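You operate a simulated robot arm through the tools that you are given. There is no shell and no other tool.

You run a simulated robot arm. Do the job below in one go: nothing can be reset, and whatever is moved stays where it is left.

## Task
Fill the rinse bowl to about its line, rinse the cream brush in it and rack it.
Fine: pour from the small jug and set it back. Set down upright: small jug.

Only the result counts: the job must be done as asked and must still hold three seconds after the hand-in. Knocking over, shifting, dropping, spilling or breaking anything else fails it.

## Robot
A 6-joint arm with a two-finger parallel gripper, fixed in place. Base frame: the origin is on the floor under the middle of its stand, x ahead of it, y to its left, z up; the work surface is at about z = 800. Units: mm, degrees, N and s.
With the tool pointing down near the work surface it reaches from about 340 to 860 mm from the base axis. Its first joint turns from -115.0 to 115.0 degrees. Payload 3.43 kg.
The TCP is the grasp point between the finger pads, 34 mm short of the fingertips. In the tool frame z runs along the fingers and y along their closing line. The gripper opens to 128 mm. The fingers are 24 mm wide and 12 mm thick; the gripper's body (48 by 130 mm) begins 96 mm behind the TCP.
Orientation is told as [roll, pitch, yaw] about the base's x, y, z axes, in that order, counted from this pose: with the fingers straight down and closing along the base's y, the tool's x points along the base's -x, its y along +y and its z along -z.

## Interface
- The arm moves only by the tool play_rows. Its argument "plan" is a list of rows, each a list of 2 entries, a list of its own where there are three numbers: the shift along the base's x, y, z in mm, then the turn, a rotation vector about the base's x, y, z in degrees. In form: [[[dx, dy, dz], [wx, wy, wz]], ...]. A call has 1 to 20 rows; each row is the pose to reach, as a shift and turn from the pose commanded when the call began. "claw" is the gripper command, from -1 (shut) to 1 (fully open), values between in proportion, set as the call begins (left out, the last holds). Each row takes 0.2 s and may step no farther than 50 mm and 8.6 degrees from the row before; otherwise, or with a gripper value out of range, the whole call is refused. A pose out of reach is approached as far as the arm can. The call stops where the force on the tool passes 40 N (or 10 N more than at its start, if that is more) or the arm is blocked; 0.2 s more then pass. The fingers move at their own pace (about 108 mm/s each) and stop on an object; they squeeze with about 26 N. The grip force told is the motor's: it shows also when the fingers shut on nothing. Time passes only in rows, and 0.2 s behind the last, so rows that repeat a pose let the fingers close. It gives the time, the measured TCP pose, the force on the tool (base axes), the opening and the grip force at its end, in the units of the frame above (readings bear some noise), with the torque about the TCP (base axes, N m) and any sound that the robot's microphone picked up, and new pictures: "pictures" is both (left out), scene, wrist or none.
- Cameras (640 x 400 px; columns grow to the right, rows downward): "scene" is fixed at [220.1, -499.5, 1567.7]; the picture's right is [-0.66, 0.75, 0.00], its down [0.59, 0.52, -0.61] and it looks along [-0.46, -0.41, -0.79] (base axes); focal length 291 px, centre (320, 200). "wrist" rides on the gripper at [76, -11, -160] in the tool frame; the picture's right is [0.15, 0.99, 0.00], its down [-0.88, 0.13, -0.46] and it looks along [-0.45, 0.07, 0.89] (tool axes); focal length 234 px, centre (320, 200). There is no depth. A picture from a camera that has moved, and an enlarged one, comes with that camera's place and axes in the base frame and with its lens.
- raise_lower(by): moves the trunk up (or, below 0, down) by that many mm; the arm rides with it, the base frame stays. It gives what a move gives, with no picture.
- enlarge(camera, box): a new picture of the part [left, top, right, bottom] of that camera's present view, enlarged. No time passes.
- job_done(): hands the job in; it is judged then, once.

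Nothing tells you positions but the pictures and the camera data. Unless the task says otherwise, let go and move clear before handing in.

The tools are called as name(argument=value, ...) on one line, values as JSON. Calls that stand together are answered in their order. play_rows: Moves the arm, as the interface text tells. Its arguments: {"type":"object","properties":{"plan":{"type":"array","items":{"type":"array"}},"claw":{"type":"number"},"pictures":{"type":"string","enum":["both","scene","wrist","none"]}},"required":["plan"]} The other tools are called the same way: raise_lower (by) moves the trunk up or down; enlarge (camera, box) takes an enlarged picture of a part of a camera's view; job_done () hands the job in.

At the start:

```text
t: 0.0
ee_pos: [-99.6, -617.8, 1276.1]
orientation: [0.0, 0.0, -0.1]
wrist_force: [-0.4, 0.0, 0.4]
ft_torque: [0.04, 0.04, 0.01]
gripper_width: 127.9
gripper_force: 0.1
trunk travel left (down, up): [-700.0, 90.0]
```

scene: 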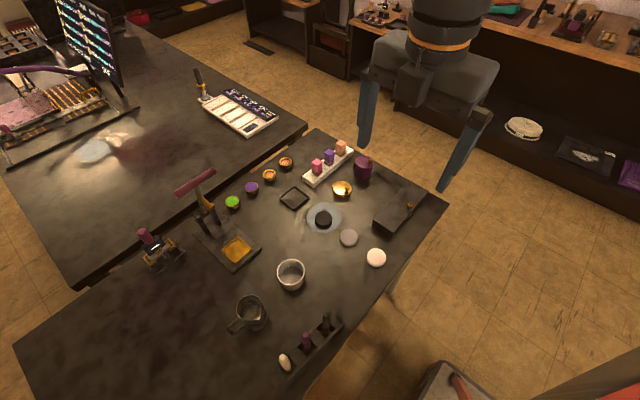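
wrist: 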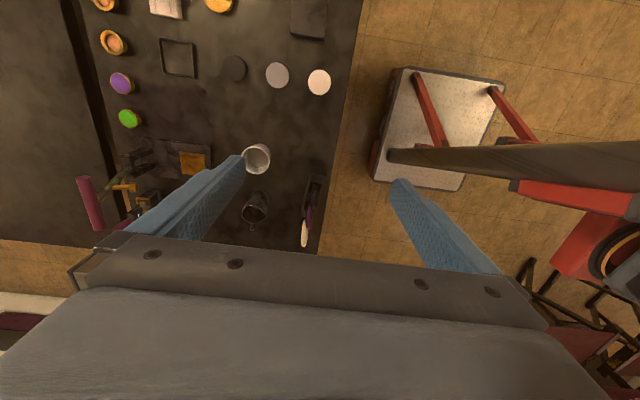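

I see a dark table with a metallic bowl, a glass jug with handle, a rack holding brushes, and several other items. I'll look at these closer before moving anything.

enlarge(camera="scene", box=[210, 240, 370, 400])

enlarge(camera="scene", box=[120, 140, 460, 400])

enlarge(camera="wrist", box=[220, 130, 350, 250])

```text
2.50 times, centred on (290, 320) of scene
camera zoom: at [220.1, -499.5, 1567.7], right [-0.66, 0.75, 0.0], down [0.59, 0.52, -0.61], along [-0.46, -0.41, -0.79], focal length 728 px, centre (395, -100)
```

zoom: 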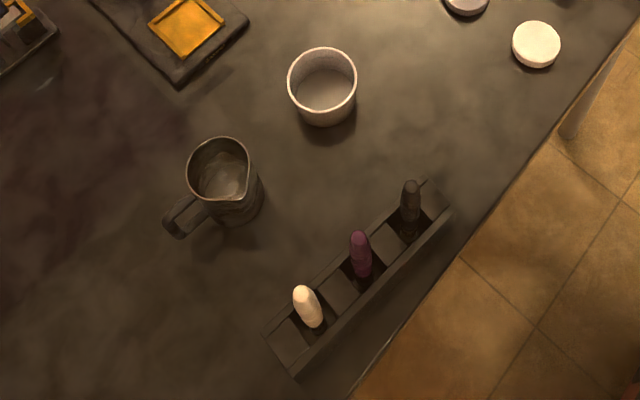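

```text
1.54 times, centred on (290, 270) of scene
camera zoom: at [220.1, -499.5, 1567.7], right [-0.66, 0.75, 0.0], down [0.59, 0.52, -0.61], along [-0.46, -0.41, -0.79], focal length 448 px, centre (366, 92)
```

zoom: 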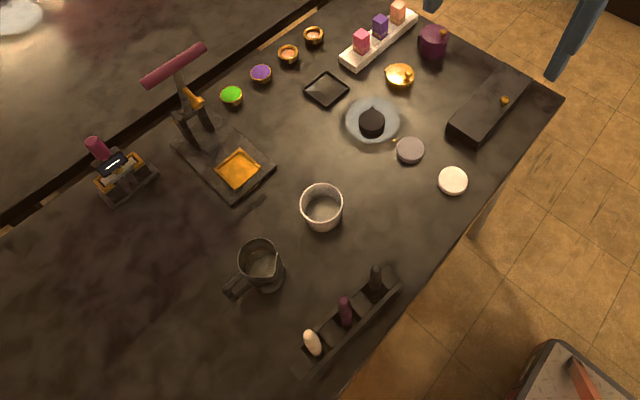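

```text
3.33 times, centred on (285, 190) of wrist
camera zoom: at [-175.3, -630.6, 1434.8], right [-0.15, 0.99, 0.0], down [0.88, 0.13, 0.46], along [0.45, 0.07, -0.89], focal length 781 px, centre (437, 233)
```

zoom: 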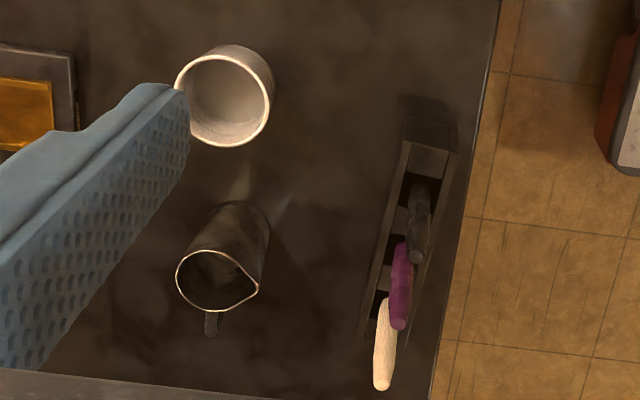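

The bowl is near (32, -772), the rack runs along x at about y = -615, and the brush tops reach about z = 970. I'll move the wrist camera over the rack for a closer look, keeping well above everything.

play_rows(plan=[[[40, 0, -20], [0, 0, 0]], [[80, 0, -40], [0, 0, 0]], [[120, 0, -70], [0, 0, 0]], [[160, 0, -100], [0, 0, 0]], [[190, 0, -120], [0, 0, 0]], [[200, 0, -120], [0, 0, 0]]], claw=1)

```text
t: 1.4
ee_pos: [100.7, -618.7, 1155.1]
orientation: [-0.1, 0.0, -0.1]
wrist_force: [0.5, 0.1, -0.4]
ft_torque: [0.0, 0.02, -0.02]
gripper_width: 127.9
gripper_force: 0.0
trunk travel left (down, up): [-700.0, 90.0]
camera wrist: at [25.5, -630.3, 1313.9], right [-0.15, 0.99, 0.0], down [0.88, 0.13, 0.46], along [0.45, 0.07, -0.89], focal length 234 px, centre (320, 200)
```

scene: 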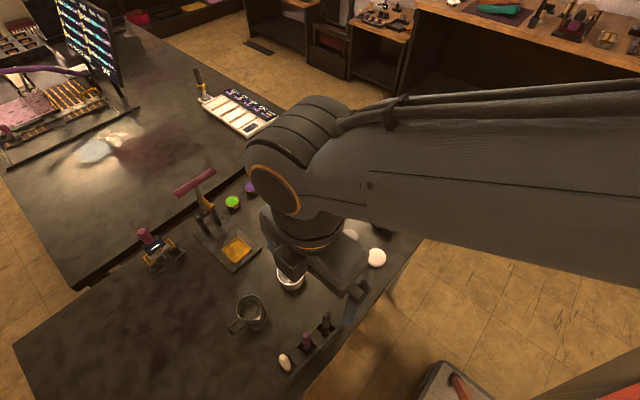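
wrist: 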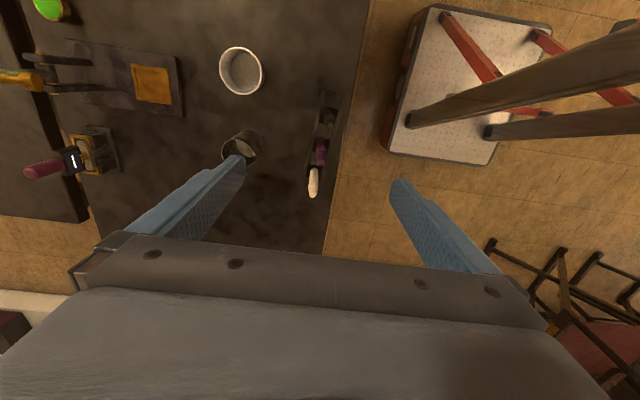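

The wrist camera now shows the rack, jug and bowl from closer. I'll enlarge those parts.

enlarge(camera="wrist", box=[270, 80, 370, 210])

enlarge(camera="wrist", box=[200, 30, 290, 190])

enlarge(camera="scene", box=[220, 260, 350, 390])

```text
3.08 times, centred on (320, 145) of wrist
camera zoom: at [25.5, -630.3, 1313.9], right [-0.15, 0.99, 0.0], down [0.88, 0.13, 0.46], along [0.45, 0.07, -0.89], focal length 720 px, centre (320, 369)
```

zoom: 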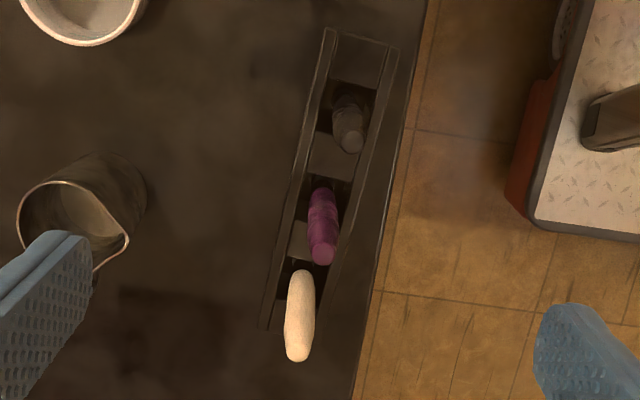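

```text
2.50 times, centred on (245, 110) of wrist
camera zoom: at [25.5, -630.3, 1313.9], right [-0.15, 0.99, 0.0], down [0.88, 0.13, 0.46], along [0.45, 0.07, -0.89], focal length 585 px, centre (508, 425)
```

zoom: 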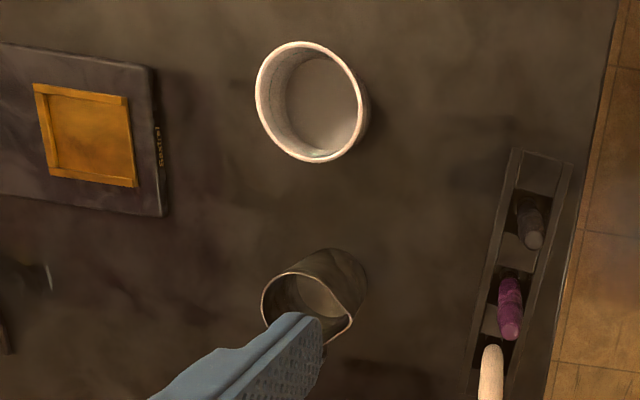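

```text
3.08 times, centred on (285, 325) of scene
camera zoom: at [220.1, -499.5, 1567.7], right [-0.66, 0.75, 0.0], down [0.59, 0.52, -0.61], along [-0.46, -0.41, -0.79], focal length 895 px, centre (428, -185)
```

zoom: 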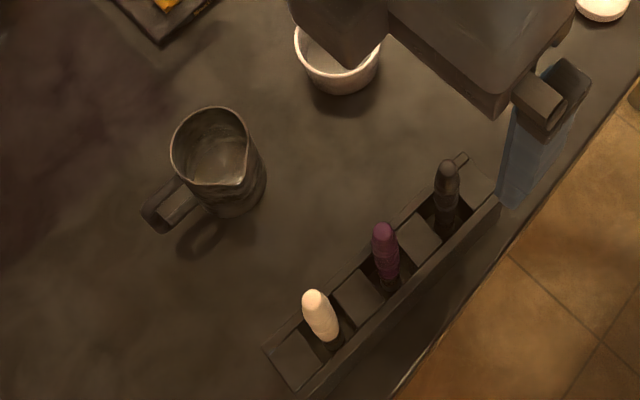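

The jug is near (166, -758) with its rim at about z = 895, and the spout and handle directions need a closer check. I'll go above the jug for a near view.

play_rows(plan=[[[10, -45, 0], [0, 0, 0]], [[20, -90, -20], [0, 0, 0]], [[30, -120, -55], [0, 0, 0]], [[40, -130, -90], [0, 0, 0]], [[45, -140, -115], [0, 0, 0]], [[45, -140, -115], [0, 0, 0]]], claw=1)

```text
refused: row 2 steps farther than a row can; nothing moved
```

I'm still above the rack, as that plan's steps were slightly too long. I'll repeat it with shorter steps.

play_rows(plan=[[[10, -40, 0], [0, 0, 0]], [[20, -80, -15], [0, 0, 0]], [[30, -110, -45], [0, 0, 0]], [[40, -130, -85], [0, 0, 0]], [[45, -140, -115], [0, 0, 0]], [[45, -140, -115], [0, 0, 0]]], claw=1)

```text
t: 2.8
ee_pos: [145.6, -758.2, 1040.8]
orientation: [0.1, 0.0, 0.0]
wrist_force: [-0.6, 0.8, 0.0]
ft_torque: [-0.02, 0.03, 0.0]
gripper_width: 128.2
gripper_force: 0.0
trunk travel left (down, up): [-700.0, 90.0]
camera wrist: at [70.4, -770.6, 1200.0], right [-0.15, 0.99, 0.0], down [0.88, 0.13, 0.46], along [0.45, 0.07, -0.89], focal length 234 px, centre (320, 200)
```

scene: 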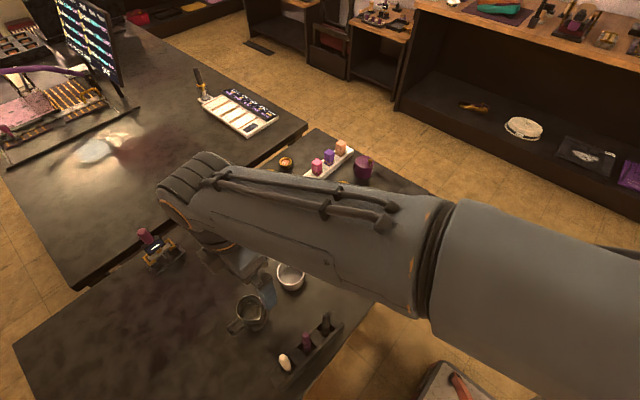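
wrist: 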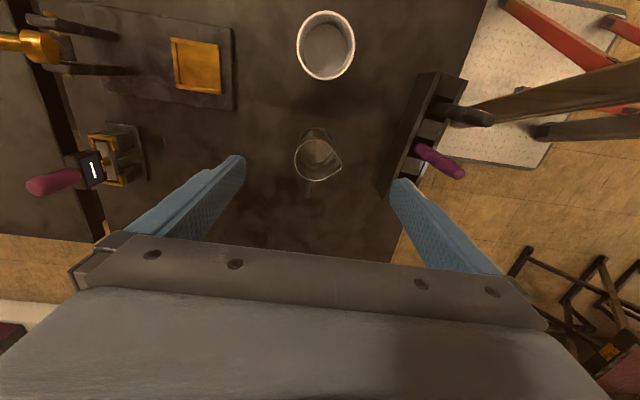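

enlarge(camera="wrist", box=[270, 110, 370, 210])

enlarge(camera="wrist", box=[280, 0, 370, 90])

enlarge(camera="scene", box=[215, 280, 295, 350])

enlarge(camera="wrist", box=[370, 60, 500, 210])

```text
4.00 times, centred on (320, 160) of wrist
camera zoom: at [70.4, -770.6, 1200.0], right [-0.15, 0.99, 0.0], down [0.88, 0.13, 0.46], along [0.45, 0.07, -0.89], focal length 937 px, centre (320, 360)
```

zoom: 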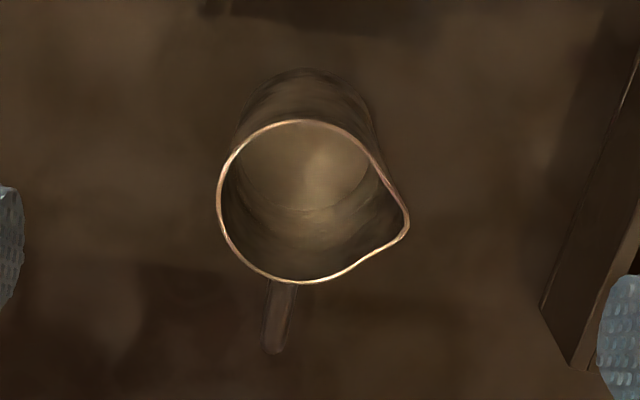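

```text
4.44 times, centred on (325, 45) of wrist
camera zoom: at [70.4, -770.6, 1200.0], right [-0.15, 0.99, 0.0], down [0.88, 0.13, 0.46], along [0.45, 0.07, -0.89], focal length 1041 px, centre (298, 889)
```

zoom: 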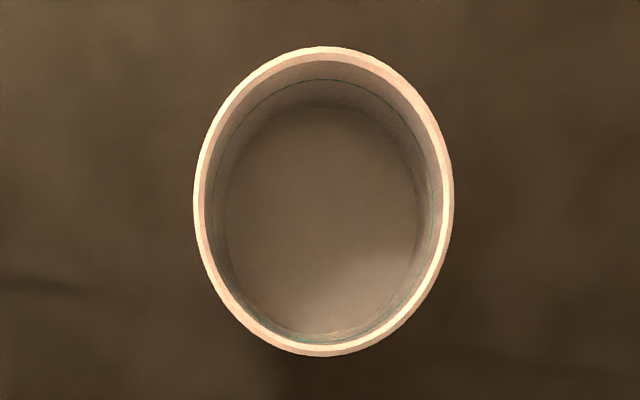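

```text
5.71 times, centred on (255, 315) of scene
camera zoom: at [220.1, -499.5, 1567.7], right [-0.66, 0.75, 0.0], down [0.59, 0.52, -0.61], along [-0.46, -0.41, -0.79], focal length 1663 px, centre (691, -457)
```

zoom: 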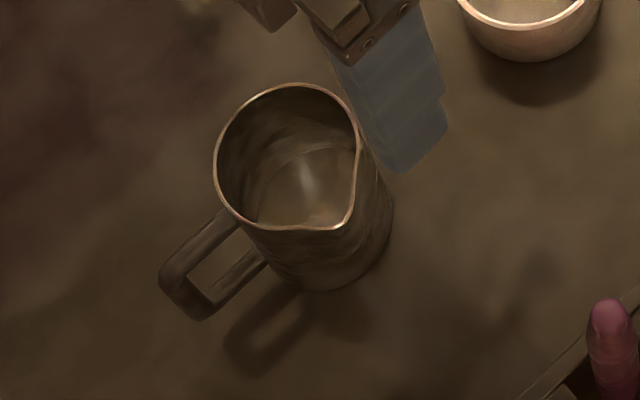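

```text
2.67 times, centred on (435, 135) of wrist
camera zoom: at [70.4, -770.6, 1200.0], right [-0.15, 0.99, 0.0], down [0.88, 0.13, 0.46], along [0.45, 0.07, -0.89], focal length 624 px, centre (13, 373)
```

zoom: 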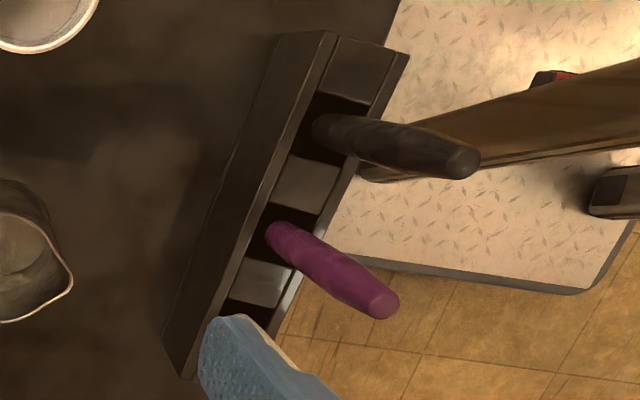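

The handle points to +x and the spout to +y (a side-pour jug), and the bowl has a thin blue-green line inside. The rack would block a straight tilt towards +y, so I'm test-driving an empty pour pose, yawed 45° and then tilted, high above the table.

play_rows(plan=[[[-8, -3, 10], [0, 0, 7.5]], [[-16, -6, 20], [0, 0, 15]], [[-24, -9, 30], [0, 0, 22.5]], [[-32, -12, 40], [0, 0, 30]], [[-40, -15, 50], [0, 0, 37.5]], [[-45, -16, 60], [0, 0, 45]], [[-45, -16, 60], [0, 0, 45]]], claw=0)

```text
t: 4.4
ee_pos: [100.6, -774.1, 1100.4]
orientation: [0.0, 0.0, 45.1]
wrist_force: [-0.1, 0.6, 0.1]
ft_torque: [-0.01, 0.02, -0.02]
gripper_width: 63.9
gripper_force: 0.1
trunk travel left (down, up): [-700.0, 90.0]
camera wrist: at [55.4, -836.1, 1259.7], right [-0.8, 0.59, 0.0], down [0.53, 0.72, 0.46], along [0.27, 0.37, -0.89], focal length 234 px, centre (320, 200)
```

scene: 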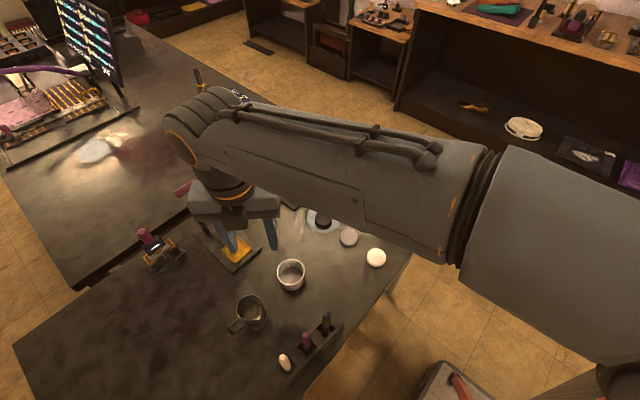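
wrist: 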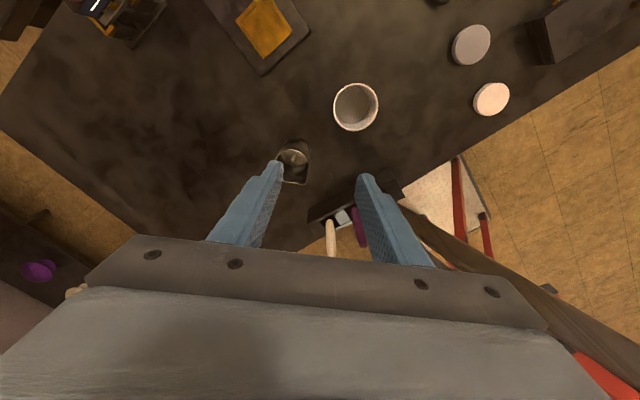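

The yaw works with no trouble. Now I'll test the tilt in the air.

play_rows(plan=[[[0, 0, 0], [-5.657, -5.657, 0]], [[0, 0, 0], [-11.314, -11.314, 0]], [[0, 0, 0], [-16.97, -16.97, 0]], [[0, 0, 0], [-22.63, -22.63, 0]], [[0, 0, 0], [-28.28, -28.28, 0]], [[0, 0, -20], [-33.94, -33.94, 0]], [[0, 0, -50], [-39.6, -39.6, 0]], [[0, 0, -90], [-45.25, -45.25, 0]], [[0, 0, -130], [-50.9, -50.9, 0]], [[0, 0, -170], [-54.0, -54.0, 0]], [[0, 0, -170], [-54.0, -54.0, 0]]])

```text
t: 6.5
ee_pos: [116.4, -982.6, 1127.6]
orientation: [-67.0, -4.2, 46.7]
wrist_force: [-7.1, 41.3, 13.5]
ft_torque: [1.97, 0.28, 0.11]
gripper_width: 65.0
gripper_force: 0.2
out of reach, approached as far as the arm can: row 6, 7, 8, 9, 10
trunk travel left (down, up): [-700.0, 90.0]
stopped in row 10: the force on the tool passed its limit at 112 N (the readings are from after the stop); the commanded pose is now the measured one
camera wrist: at [-43.0, -945.8, 1193.4], right [-0.34, 0.21, -0.92], down [0.25, 0.96, 0.12], along [0.91, -0.19, -0.37], focal length 234 px, centre (320, 200)
```

scene: 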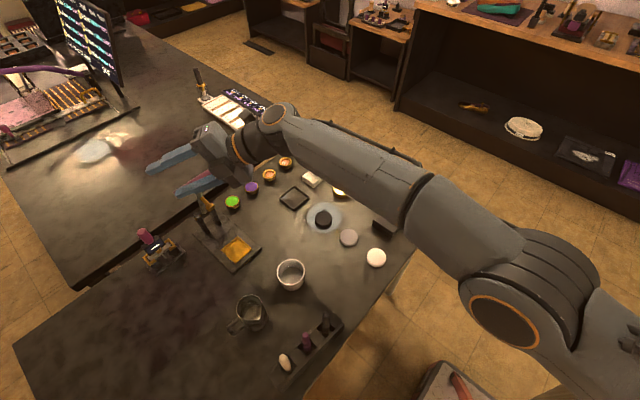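
wrist: 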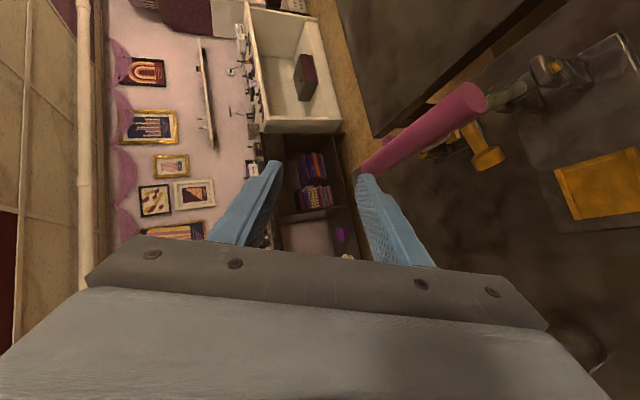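

The arm could not reach that pose, drifted off to about y = -980, and stopped on a force. I'll look at what it touched before moving anything.

enlarge(camera="scene", box=[130, 110, 290, 280])

enlarge(camera="wrist", box=[230, 50, 640, 300])

```text
2.35 times, centred on (210, 195) of scene
camera zoom: at [220.1, -499.5, 1567.7], right [-0.66, 0.75, 0.0], down [0.59, 0.52, -0.61], along [-0.46, -0.41, -0.79], focal length 685 px, centre (579, 212)
```

zoom: 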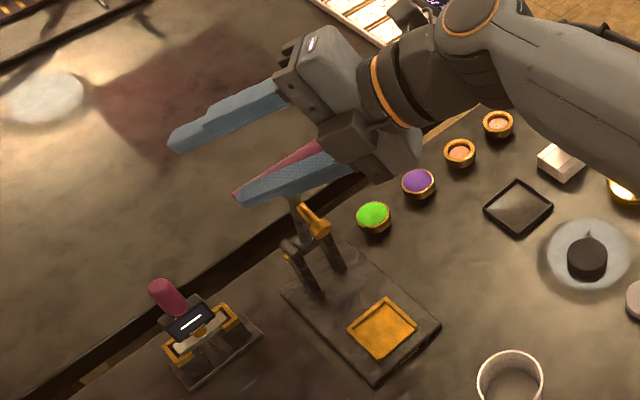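

```text
1.56 times, centred on (435, 175) of wrist
camera zoom: at [-43.0, -945.8, 1193.4], right [-0.34, 0.21, -0.92], down [0.25, 0.96, 0.12], along [0.91, -0.19, -0.37], focal length 366 px, centre (140, 239)
```

zoom: 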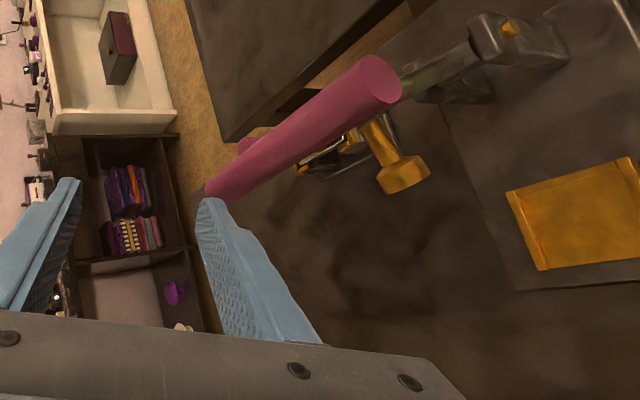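

The lower finger seems to be resting against the pink lever handle of the press. I'll back off in small steps, up and towards the base.

play_rows(plan=[[[0, 5, 10], [0, 0, 0]], [[0, 10, 20], [0, 0, 0]], [[0, 25, 30], [0, 0, 0]]])

```text
t: 7.3
ee_pos: [116.8, -973.8, 1155.4]
orientation: [-66.6, -4.2, 46.7]
wrist_force: [0.1, -0.4, 0.2]
ft_torque: [-0.01, -0.01, 0.02]
gripper_width: 63.8
gripper_force: 0.1
out of reach, approached as far as the arm can: row 3
trunk travel left (down, up): [-700.0, 90.0]
camera wrist: at [-42.1, -937.4, 1222.4], right [-0.34, 0.21, -0.92], down [0.26, 0.96, 0.13], along [0.91, -0.19, -0.38], focal length 234 px, centre (320, 200)
```

scene: 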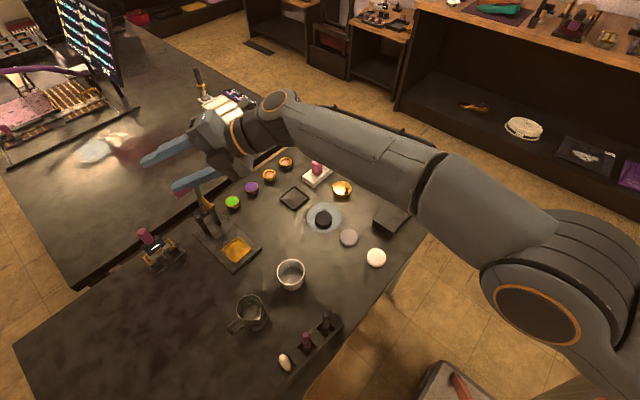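
wrist: 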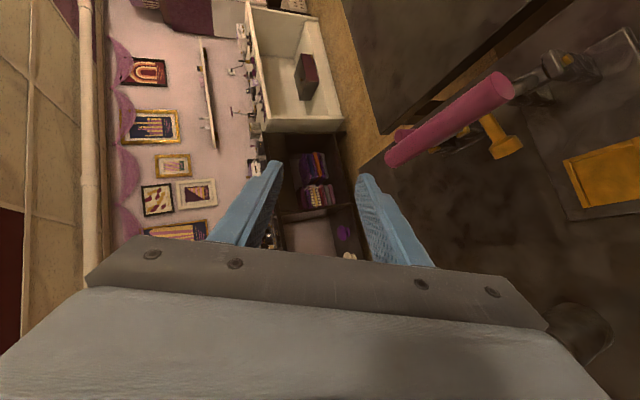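

The force is gone and the press lever looks unmoved. I'll now take out the tilt while coming back towards the earlier position.

play_rows(plan=[[[-3, 25, 0], [4.2, 4.2, 0]], [[-6, 60, 0], [8.5, 8.5, 0]], [[-9, 95, 0], [13, 13, 0]], [[-12, 130, 0], [18, 18, 0]], [[-15, 165, 0], [23, 23, 0]], [[-16, 200, 0], [28, 28, 0]], [[-16, 200, 0], [33, 33, 0]], [[-16, 200, 0], [38, 38, 0]], [[-16, 200, 0], [43, 43, 0]], [[-16, 200, 0], [48, 48, 0]]])

```text
t: 9.5
ee_pos: [100.9, -773.1, 1157.3]
orientation: [1.2, -3.1, 41.6]
wrist_force: [-0.2, 0.3, 1.1]
ft_torque: [-0.02, -0.03, -0.03]
gripper_width: 63.7
gripper_force: 0.1
trunk travel left (down, up): [-700.0, 90.0]
camera wrist: at [47.8, -840.7, 1311.4], right [-0.77, 0.64, 0.01], down [0.56, 0.66, 0.51], along [0.31, 0.4, -0.86], focal length 234 px, centre (320, 200)
```

scene: 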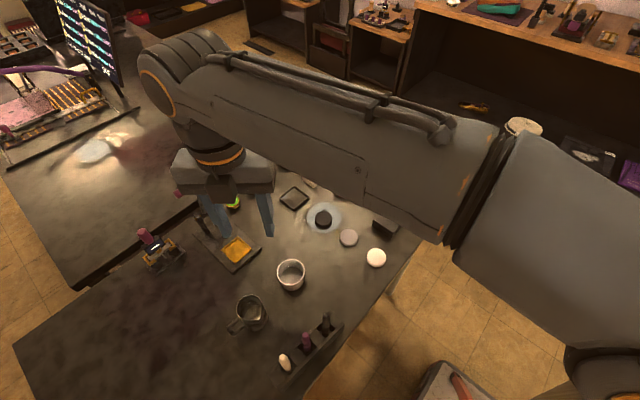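
wrist: 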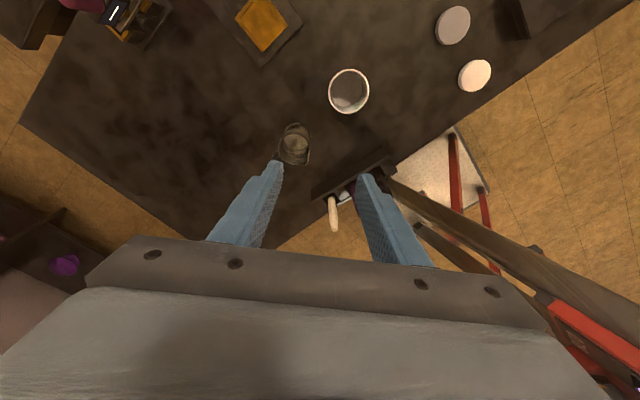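

Back with the tool nearly upright and nothing displaced. I'll return the yaw to zero over open space and find the arm's tilt limits in small steps.

play_rows(plan=[[[-17, 12, 0], [-0.38, 0.42, -6.94]], [[-34, 24, 0], [-0.76, 0.84, -13.88]], [[-51, 36, 0], [-1.14, 1.26, -20.83]], [[-68, 48, 0], [-1.51, 1.69, -27.77]], [[-85, 60, 0], [-1.89, 2.11, -34.72]], [[-101, 73, 0], [-2.27, 2.53, -41.66]], [[-101, 73, 0], [-2.27, 2.53, -41.66]]], pictures="none")

play_rows(plan=[[[0, 0, 0], [-8, 0, 0]], [[0, 0, 0], [-16, 0, 0]], [[0, 0, 0], [-24, 0, 0]], [[0, 0, 0], [-32, 0, 0]], [[0, 0, 0], [-40, 0, 0]]], pictures="none")

play_rows(plan=[[[0, 0, 0], [-8, 0, 0]]], pictures="none")

play_rows(plan=[[[0, 0, 0], [-8, 0, 0]]], pictures="scene")

```text
t: 11.1
ee_pos: [-1.3, -699.4, 1155.7]
orientation: [-0.1, 0.0, 0.0]
wrist_force: [0.0, 0.2, 1.1]
ft_torque: [-0.02, 0.0, 0.05]
gripper_width: 63.8
gripper_force: 0.0
trunk travel left (down, up): [-700.0, 90.0]
```

```text
t: 12.3
ee_pos: [0.8, -701.1, 1155.3]
orientation: [-40.1, 0.1, 0.0]
wrist_force: [0.2, -1.5, -0.4]
ft_torque: [0.02, -0.03, -0.03]
gripper_width: 63.7
gripper_force: 0.1
trunk travel left (down, up): [-700.0, 90.0]
```

```text
t: 12.7
ee_pos: [5.3, -701.4, 1157.7]
orientation: [-45.3, -0.6, 0.7]
wrist_force: [0.7, 0.5, -1.1]
ft_torque: [0.03, -0.02, 0.0]
gripper_width: 64.2
gripper_force: 0.1
out of reach, approached as far as the arm can: row 1
trunk travel left (down, up): [-700.0, 90.0]
```

```text
t: 13.1
ee_pos: [-2.7, -700.7, 1155.7]
orientation: [-47.4, 0.6, -0.6]
wrist_force: [0.3, 0.2, -0.1]
ft_torque: [0.0, 0.03, -0.01]
gripper_width: 64.0
gripper_force: 0.1
out of reach, approached as far as the arm can: row 1
trunk travel left (down, up): [-700.0, 90.0]
```

scene: 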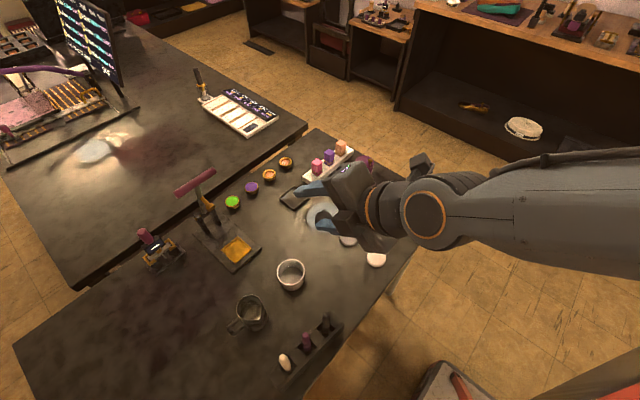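

In the plane of the arm the tilt stops at about 47°, because the forearm comes down steeply from a high shoulder. I'll un-tilt, lower the trunk in stages while raising the hand, and test the tilt again.

play_rows(plan=[[[0, 0, 8], [8, 0, 0]], [[0, 0, 16], [16, 0, 0]], [[0, 0, 24], [24, 0, 0]], [[0, 0, 32], [32, 0, 0]], [[0, 0, 40], [40, 0, 0]], [[2.7, 0, 45], [47.4, -0.6, 0.6]], [[2.7, 0, 45], [47.4, -0.6, 0.6]]], pictures="none")

raise_lower(by=-120)

```text
t: 14.7
ee_pos: [1.6, -700.3, 1200.3]
orientation: [0.2, 0.0, 0.5]
wrist_force: [0.5, -0.2, 0.0]
ft_torque: [0.01, 0.01, 0.03]
gripper_width: 63.9
gripper_force: 0.0
trunk travel left (down, up): [-700.0, 90.0]
```

```text
t: 16.2
ee_pos: [-0.4, -700.3, 1080.5]
orientation: [0.1, 0.0, 0.4]
wrist_force: [0.0, 0.1, 0.4]
ft_torque: [-0.02, 0.01, 0.03]
gripper_width: 63.7
gripper_force: 0.1
trunk travel left (down, up): [-580.0, 210.0]
```

The trunk rides down as expected. I'll alternate raising the hand and lowering the trunk.

play_rows(plan=[[[0, 0, 40], [0, 0, 0]], [[0, 0, 80], [0, 0, 0]], [[0, 0, 120], [0, 0, 0]], [[0, 0, 140], [0, 0, 0]]], pictures="none")

raise_lower(by=-150)

play_rows(plan=[[[0, 0, 40], [0, 0, 0]], [[0, 0, 80], [0, 0, 0]], [[0, 0, 120], [0, 0, 0]], [[0, 0, 140], [0, 0, 0]]])

```text
t: 17.2
ee_pos: [-1.4, -700.2, 1221.0]
orientation: [0.2, 0.1, 0.5]
wrist_force: [0.6, -0.1, -0.7]
ft_torque: [-0.01, 0.03, 0.03]
gripper_width: 64.0
gripper_force: 0.0
trunk travel left (down, up): [-580.0, 210.0]
```

```text
t: 18.9
ee_pos: [-1.0, -700.5, 1070.1]
orientation: [0.1, 0.1, 0.3]
wrist_force: [-0.1, -0.3, 0.2]
ft_torque: [-0.03, 0.0, 0.02]
gripper_width: 64.0
gripper_force: 0.1
trunk travel left (down, up): [-430.0, 360.0]
```

```text
t: 19.9
ee_pos: [3.5, -666.0, 1166.0]
orientation: [0.0, 0.1, 0.4]
wrist_force: [-0.1, 1.0, -0.2]
ft_torque: [-0.02, 0.0, 0.01]
gripper_width: 63.9
gripper_force: 0.0
out of reach, approached as far as the arm can: row 2, 3, 4
trunk travel left (down, up): [-430.0, 360.0]
camera wrist: at [-72.0, -679.4, 1324.5], right [-0.15, 0.99, 0.0], down [0.88, 0.14, 0.45], along [0.45, 0.07, -0.89], focal length 234 px, centre (320, 200)
```

scene: 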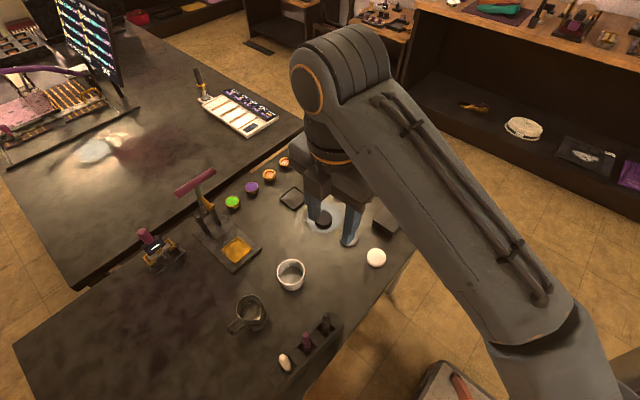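
wrist: 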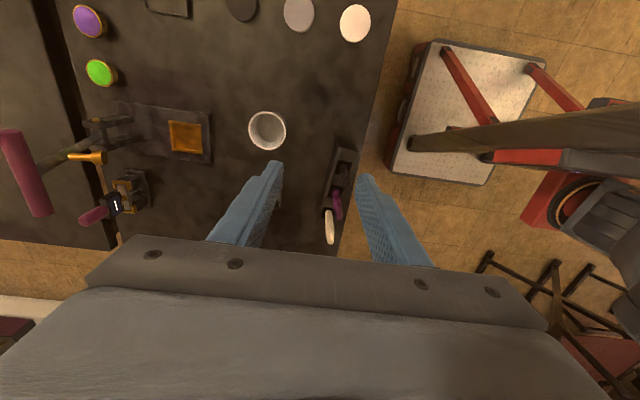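

The trunk is down 270 mm. I'll go to the yawed pour spot, still high up, and try the tilt again in small batches.

play_rows(plan=[[[16, -18, -11], [0, 0, 7.5]], [[32, -36, -22], [0, 0, 15]], [[48, -54, -33], [0, 0, 22.5]], [[64, -72, -44], [0, 0, 30]], [[80, -90, -55], [0, 0, 37.5]], [[97, -108, -66], [0, 0, 45]], [[97, -108, -66], [0, 0, 45]]], pictures="none")

play_rows(plan=[[[0, 0, 0], [-5.657, -5.657, 0]], [[0, 0, 0], [-11.314, -11.314, 0]], [[0, 0, 0], [-16.97, -16.97, 0]], [[0, 0, 0], [-22.63, -22.63, 0]], [[0, 0, 0], [-28.28, -28.28, 0]]], pictures="none")

play_rows(plan=[[[0, 0, 0], [-5.657, -5.657, 0]]], pictures="none")

play_rows(plan=[[[0, 0, 0], [-5.657, -5.657, 0]]], pictures="scene")

```text
t: 21.5
ee_pos: [103.2, -735.0, 1079.2]
orientation: [0.0, 0.2, 45.5]
wrist_force: [-0.9, 1.0, 0.0]
ft_torque: [-0.11, 0.04, 0.01]
gripper_width: 64.2
gripper_force: 0.1
out of reach, approached as far as the arm can: row 1, 2, 3, 4, 5, 6, 7
trunk travel left (down, up): [-430.0, 360.0]
```

```text
t: 22.7
ee_pos: [101.7, -735.4, 1077.8]
orientation: [-40.0, 0.4, 45.4]
wrist_force: [0.3, -0.1, 0.4]
ft_torque: [0.01, 0.0, 0.03]
gripper_width: 63.9
gripper_force: 0.1
trunk travel left (down, up): [-430.0, 360.0]
```

```text
t: 23.1
ee_pos: [102.8, -734.9, 1078.6]
orientation: [-47.8, 0.3, 45.2]
wrist_force: [1.0, -0.5, 0.9]
ft_torque: [0.03, 0.04, 0.03]
gripper_width: 64.0
gripper_force: 0.0
trunk travel left (down, up): [-430.0, 360.0]
```

```text
t: 23.5
ee_pos: [106.3, -743.1, 1091.7]
orientation: [-55.4, 0.0, 44.8]
wrist_force: [-0.4, 0.2, 0.2]
ft_torque: [-0.03, -0.02, 0.02]
gripper_width: 63.9
gripper_force: 0.0
out of reach, approached as far as the arm can: row 1
trunk travel left (down, up): [-430.0, 360.0]
```

scene: 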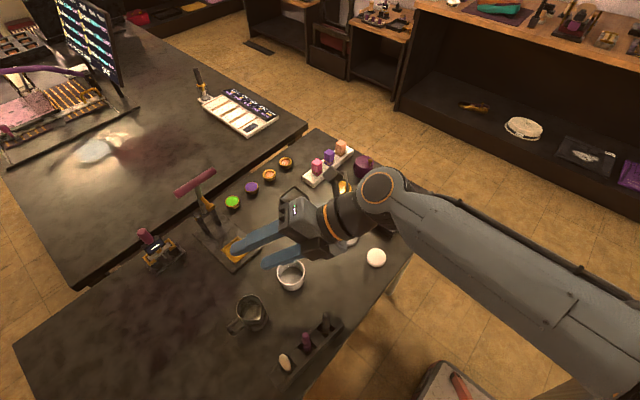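

With the trunk at -270 the yawed tilt stops at about 53°. I'll bring the tool upright again and test yaw and sideways tilt separately to learn which joint limits it.

play_rows(plan=[[[-1, 1, -3], [5.657, 5.657, 0]], [[-3, 4, -10], [11.314, 11.314, 0]], [[-4, 8, -15], [16.97, 16.97, 0]], [[-4, 10, -20], [22.63, 22.63, 0]], [[-4, 13, -25], [28.28, 28.28, 0]], [[-4, 16, -30], [33.94, 33.94, 0]], [[-4, 20, -35], [39.2, 39.2, 0]], [[-4, 20, -35], [39.2, 39.2, 0]]], pictures="none")

play_rows(plan=[[[0, 0, 0], [0, 0, 8]], [[0, 0, 0], [0, 0, 16]], [[0, 0, 0], [0, 0, 24]], [[0, 0, 0], [0, 0, 32]], [[0, 0, 0], [0, 0, 40]], [[0, 0, 0], [0, 0, 45]], [[0, 0, 0], [0, 0, 45]]], pictures="none")

```text
t: 25.3
ee_pos: [101.4, -723.1, 1055.9]
orientation: [-0.3, 0.2, 45.4]
wrist_force: [-0.4, -1.0, 0.0]
ft_torque: [-0.02, 0.02, 0.0]
gripper_width: 64.1
gripper_force: 0.1
trunk travel left (down, up): [-430.0, 360.0]
```

```text
t: 26.9
ee_pos: [121.9, -724.6, 1055.9]
orientation: [-0.2, 0.1, 84.1]
wrist_force: [0.6, 0.5, -0.7]
ft_torque: [-0.02, -0.01, -0.01]
gripper_width: 64.1
gripper_force: 0.1
out of reach, approached as far as the arm can: row 5, 6, 7
trunk travel left (down, up): [-430.0, 360.0]
```

Found it: the last joint stops at about +75° of yaw relative to the arm, so there should be far more room the other way. I'll turn the wrist round to yaw -135, the same gripper line flipped, and retry the tilt there.

play_rows(plan=[[[-1, 0, 0], [0, 0, -8]], [[-3, 0, 0], [0, 0, -16]], [[-5, 0, 0], [0, 0, -24]], [[-7, 0, 0], [0, 0, -32]], [[-9, 0, 0], [0, 0, -40]], [[-11, 0, 0], [0, 0, -48]], [[-13, 0, 0], [0, 0, -56]], [[-15, 0, 0], [0, 0, -64]], [[-17, 0, 0], [0, 0, -72]], [[-19, 0, 0], [0, 0, -80]], [[-21, 0, 0], [0, 0, -88]], [[-21, 0, 0], [0, 0, -96]], [[-21, 0, 0], [0, 0, -104]], [[-21, 0, 0], [0, 0, -112]]], pictures="none")

play_rows(plan=[[[0, 0, 0], [0, 0, -8.2]], [[0, 0, 0], [0, 0, -16.4]], [[0, 0, 0], [0, 0, -24.6]], [[0, 0, 0], [0, 0, -32.8]], [[0, 0, 0], [0, 0, -41]], [[0, 0, 0], [0, 0, -49.2]], [[0, 0, 0], [0, 0, -57.4]], [[0, 0, 0], [0, 0, -65.6]], [[0, 0, 0], [0, 0, -73.8]], [[0, 0, 0], [0, 0, -82]], [[0, 0, 0], [0, 0, -90.2]], [[0, 0, 0], [0, 0, -98.4]], [[0, 0, 0], [0, 0, -107]], [[0, 0, 0], [0, 0, -107]]], pictures="scene")

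```text
t: 29.9
ee_pos: [98.9, -721.7, 1058.0]
orientation: [-0.2, 0.2, -27.9]
wrist_force: [0.3, -0.5, 0.0]
ft_torque: [0.01, 0.01, -0.01]
gripper_width: 64.1
gripper_force: 0.1
trunk travel left (down, up): [-430.0, 360.0]
```

```text
t: 32.9
ee_pos: [99.0, -721.1, 1057.6]
orientation: [-0.3, 0.2, -134.9]
wrist_force: [-0.1, 0.0, 0.3]
ft_torque: [-0.01, 0.0, 0.01]
gripper_width: 64.1
gripper_force: 0.0
trunk travel left (down, up): [-430.0, 360.0]
```

scene: 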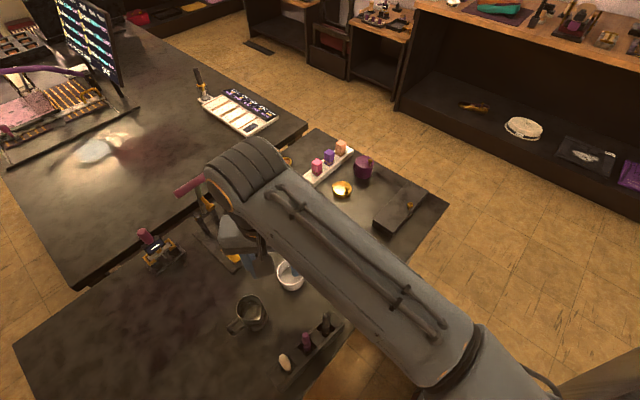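

Yaw -135 is reachable. Now I'll repeat the tilt test in this orientation.

play_rows(plan=[[[0, 0, 0], [-5.657, -5.657, 0]], [[0, 0, 0], [-11.314, -11.314, 0]], [[0, 0, 0], [-16.97, -16.97, 0]], [[0, 0, 0], [-22.63, -22.63, 0]], [[0, 0, 0], [-28.28, -28.28, 0]], [[0, 0, 0], [-33.94, -33.94, 0]]], pictures="none")

play_rows(plan=[[[0, 0, 0], [-5.657, -5.657, 0]], [[0, 0, 0], [-11.314, -11.314, 0]]], pictures="none")

play_rows(plan=[[[0, 0, 0], [-5.657, -5.657, 0]]], pictures="none")

play_rows(plan=[[[0, 0, 0], [-5.657, -5.657, 0]]], pictures="both")

```text
t: 34.3
ee_pos: [98.7, -720.9, 1057.3]
orientation: [47.9, -0.1, -134.8]
wrist_force: [0.8, -0.1, -0.5]
ft_torque: [0.01, 0.02, 0.03]
gripper_width: 64.0
gripper_force: 0.3
trunk travel left (down, up): [-430.0, 360.0]
```

```text
t: 34.9
ee_pos: [99.2, -722.5, 1056.5]
orientation: [63.9, -0.1, -134.9]
wrist_force: [0.3, 0.7, 0.3]
ft_torque: [-0.01, 0.03, -0.02]
gripper_width: 64.0
gripper_force: 0.1
trunk travel left (down, up): [-430.0, 360.0]
```

```text
t: 35.3
ee_pos: [99.0, -721.0, 1055.9]
orientation: [71.9, -0.2, -134.9]
wrist_force: [0.3, 0.6, -0.2]
ft_torque: [0.03, -0.01, -0.05]
gripper_width: 64.0
gripper_force: 0.0
trunk travel left (down, up): [-430.0, 360.0]
```

```text
t: 35.7
ee_pos: [98.7, -722.6, 1056.9]
orientation: [80.0, -0.4, -134.8]
wrist_force: [0.9, 1.2, -0.4]
ft_torque: [-0.01, 0.0, 0.03]
gripper_width: 64.2
gripper_force: 0.1
trunk travel left (down, up): [-430.0, 360.0]
camera wrist: at [39.9, -557.0, 1072.9], right [0.23, -0.02, 0.97], down [-0.92, -0.32, 0.21], along [0.31, -0.95, -0.09], focal length 234 px, centre (320, 200)
```

scene: 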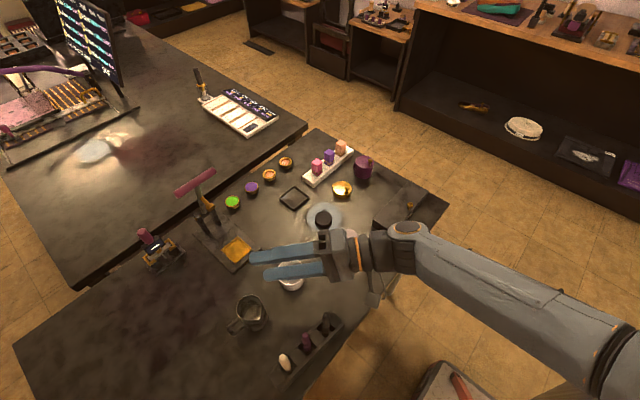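
wrist: 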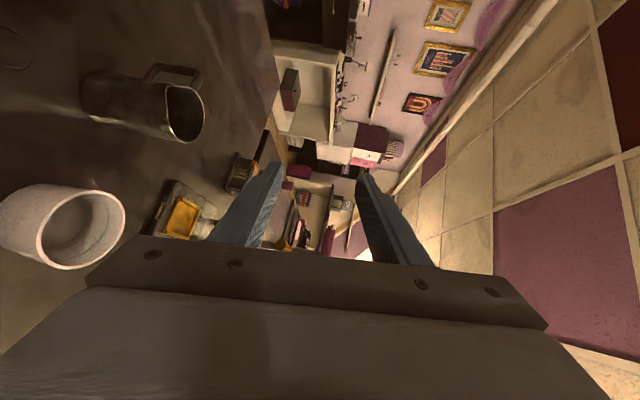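

With the flipped wrist an 80° tilt works. I'll check it also holds lower down at the pour spot, staying above the bowl.

play_rows(plan=[[[1, -15, -30], [0, 0, 0]], [[2, -30, -60], [0, 0, 0]], [[3, -45, -90], [0, 0, 0]], [[3, -52, -120], [0, 0, 0]], [[3, -52, -120], [0, 0, 0]]], pictures="both")

```text
t: 36.9
ee_pos: [102.7, -777.2, 936.5]
orientation: [79.9, -0.2, -134.9]
wrist_force: [0.0, -0.2, 0.0]
ft_torque: [-0.01, 0.01, -0.02]
gripper_width: 63.7
gripper_force: 0.1
trunk travel left (down, up): [-430.0, 360.0]
camera wrist: at [43.2, -611.1, 952.8], right [0.23, -0.02, 0.97], down [-0.92, -0.32, 0.21], along [0.31, -0.95, -0.09], focal length 234 px, centre (320, 200)
```

scene: 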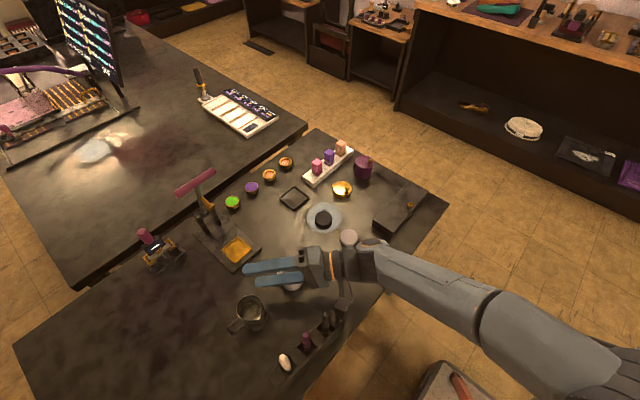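
wrist: 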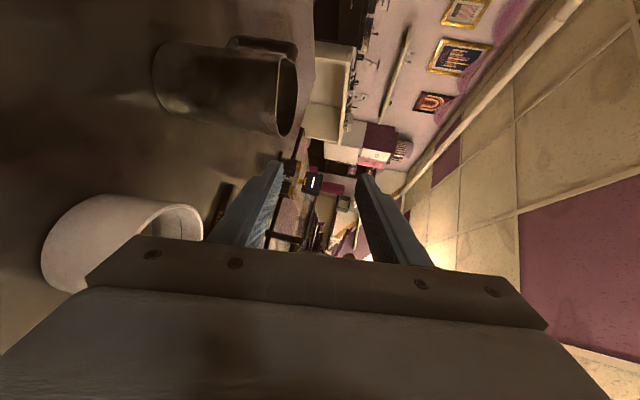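

The tilt holds low down too, but here the camera housing comes close to the dark brush, so I'll pour with yaw 90 (spout towards -x), away from the rack. First I'll rise and un-tilt.

play_rows(plan=[[[0, 0, 30], [0, 0, 0]], [[0, 0, 70], [0, 0, 0]], [[0, 0, 110], [0, 0, 0]], [[0, 5, 110], [5.657, 5.657, 0]], [[0, 10, 110], [11.314, 11.314, 0]], [[0, 15, 110], [16.97, 16.97, 0]], [[0, 20, 110], [22.63, 22.63, 0]], [[0, 25, 110], [28.28, 28.28, 0]], [[0, 30, 110], [33.94, 33.94, 0]], [[0, 35, 110], [39.6, 39.6, 0]], [[0, 40, 110], [45.25, 45.25, 0]], [[0, 45, 110], [50.9, 50.9, 0]], [[0, 50, 110], [56.5, 56.5, 0]], [[0, 50, 110], [56.5, 56.5, 0]]], pictures="none")

raise_lower(by=120)

play_rows(plan=[[[15, 0, -20], [0, 0, -8]], [[30, 0, -40], [0, 0, -16]], [[45, 0, -60], [0, 0, -24]], [[60, 0, -80], [0, 0, -32]], [[75, 0, -95], [0, 0, -40]], [[85, 0, -100], [0, 0, -45]], [[85, 0, -100], [0, 0, -45]]], pictures="both")

```text
t: 39.9
ee_pos: [102.5, -723.5, 1047.9]
orientation: [-0.1, 0.0, -134.8]
wrist_force: [0.2, 0.1, 0.2]
ft_torque: [0.03, 0.01, 0.01]
gripper_width: 64.0
gripper_force: 0.1
trunk travel left (down, up): [-430.0, 360.0]
```

```text
t: 41.4
ee_pos: [102.5, -724.3, 1167.2]
orientation: [0.0, 0.1, -134.8]
wrist_force: [0.6, 0.3, -0.3]
ft_torque: [0.03, -0.04, 0.0]
gripper_width: 63.9
gripper_force: 0.1
trunk travel left (down, up): [-550.0, 240.0]
```

```text
t: 43.0
ee_pos: [187.3, -723.1, 1067.0]
orientation: [0.0, 0.2, -180.0]
wrist_force: [0.0, -0.8, 0.9]
ft_torque: [-0.02, 0.01, 0.0]
gripper_width: 64.3
gripper_force: 0.1
trunk travel left (down, up): [-550.0, 240.0]
camera wrist: at [262.7, -714.2, 1225.6], right [0.15, -0.99, 0.0], down [-0.88, -0.13, 0.45], along [-0.45, -0.07, -0.89], focal length 234 px, centre (320, 200)
```

scene: 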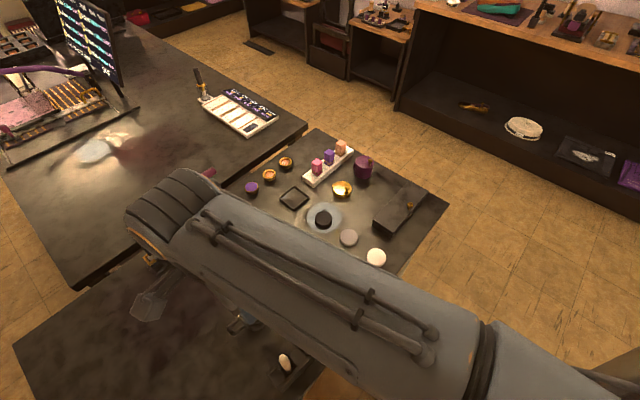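
wrist: 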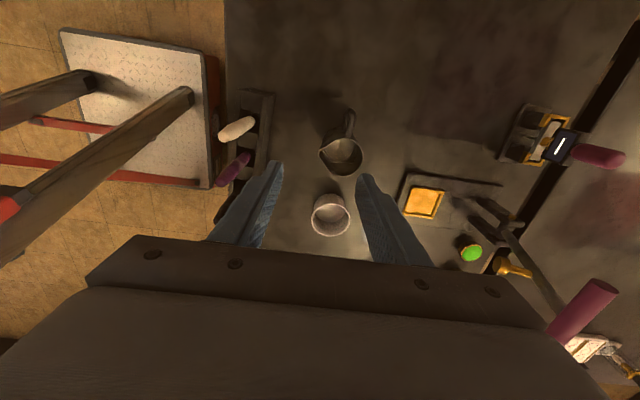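

Yaw -180 is reachable, and the wrist camera now looks from the handle side. I'll enlarge the jug, bowl and brushes to refine their positions.

enlarge(camera="wrist", box=[295, 90, 385, 190])

enlarge(camera="wrist", box=[190, 80, 300, 220])

enlarge(camera="wrist", box=[295, 180, 365, 250])

```text
4.00 times, centred on (340, 140) of wrist
camera zoom: at [262.7, -714.2, 1225.6], right [0.15, -0.99, 0.0], down [-0.88, -0.13, 0.45], along [-0.45, -0.07, -0.89], focal length 937 px, centre (240, 440)
```

zoom: 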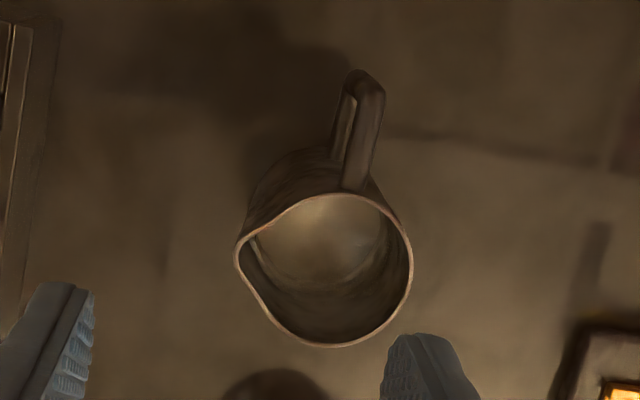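

```text
2.86 times, centred on (245, 150) of wrist
camera zoom: at [262.7, -714.2, 1225.6], right [0.15, -0.99, 0.0], down [-0.88, -0.13, 0.45], along [-0.45, -0.07, -0.89], focal length 669 px, centre (534, 343)
```

zoom: 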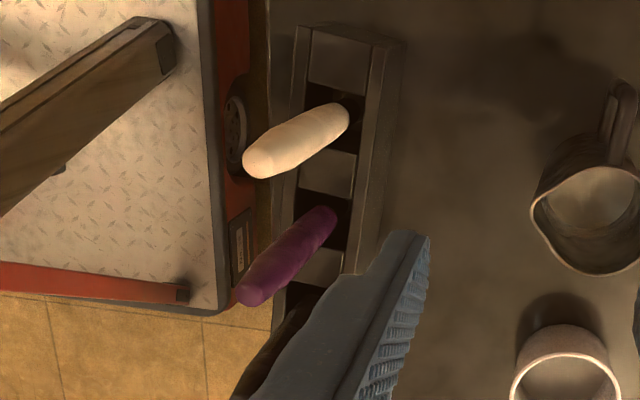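

```text
5.71 times, centred on (330, 215) of wrist
camera zoom: at [262.7, -714.2, 1225.6], right [0.15, -0.99, 0.0], down [-0.88, -0.13, 0.45], along [-0.45, -0.07, -0.89], focal length 1338 px, centre (263, 114)
```

zoom: 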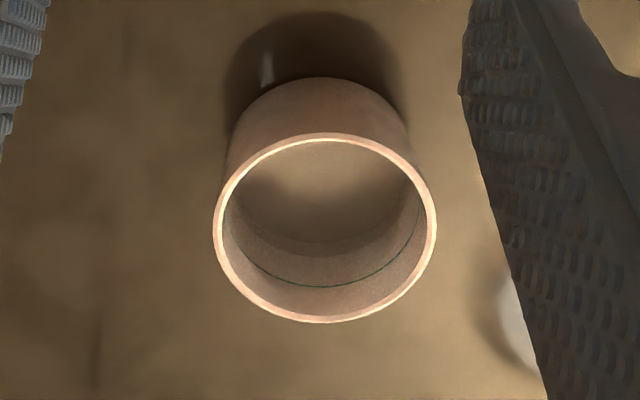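

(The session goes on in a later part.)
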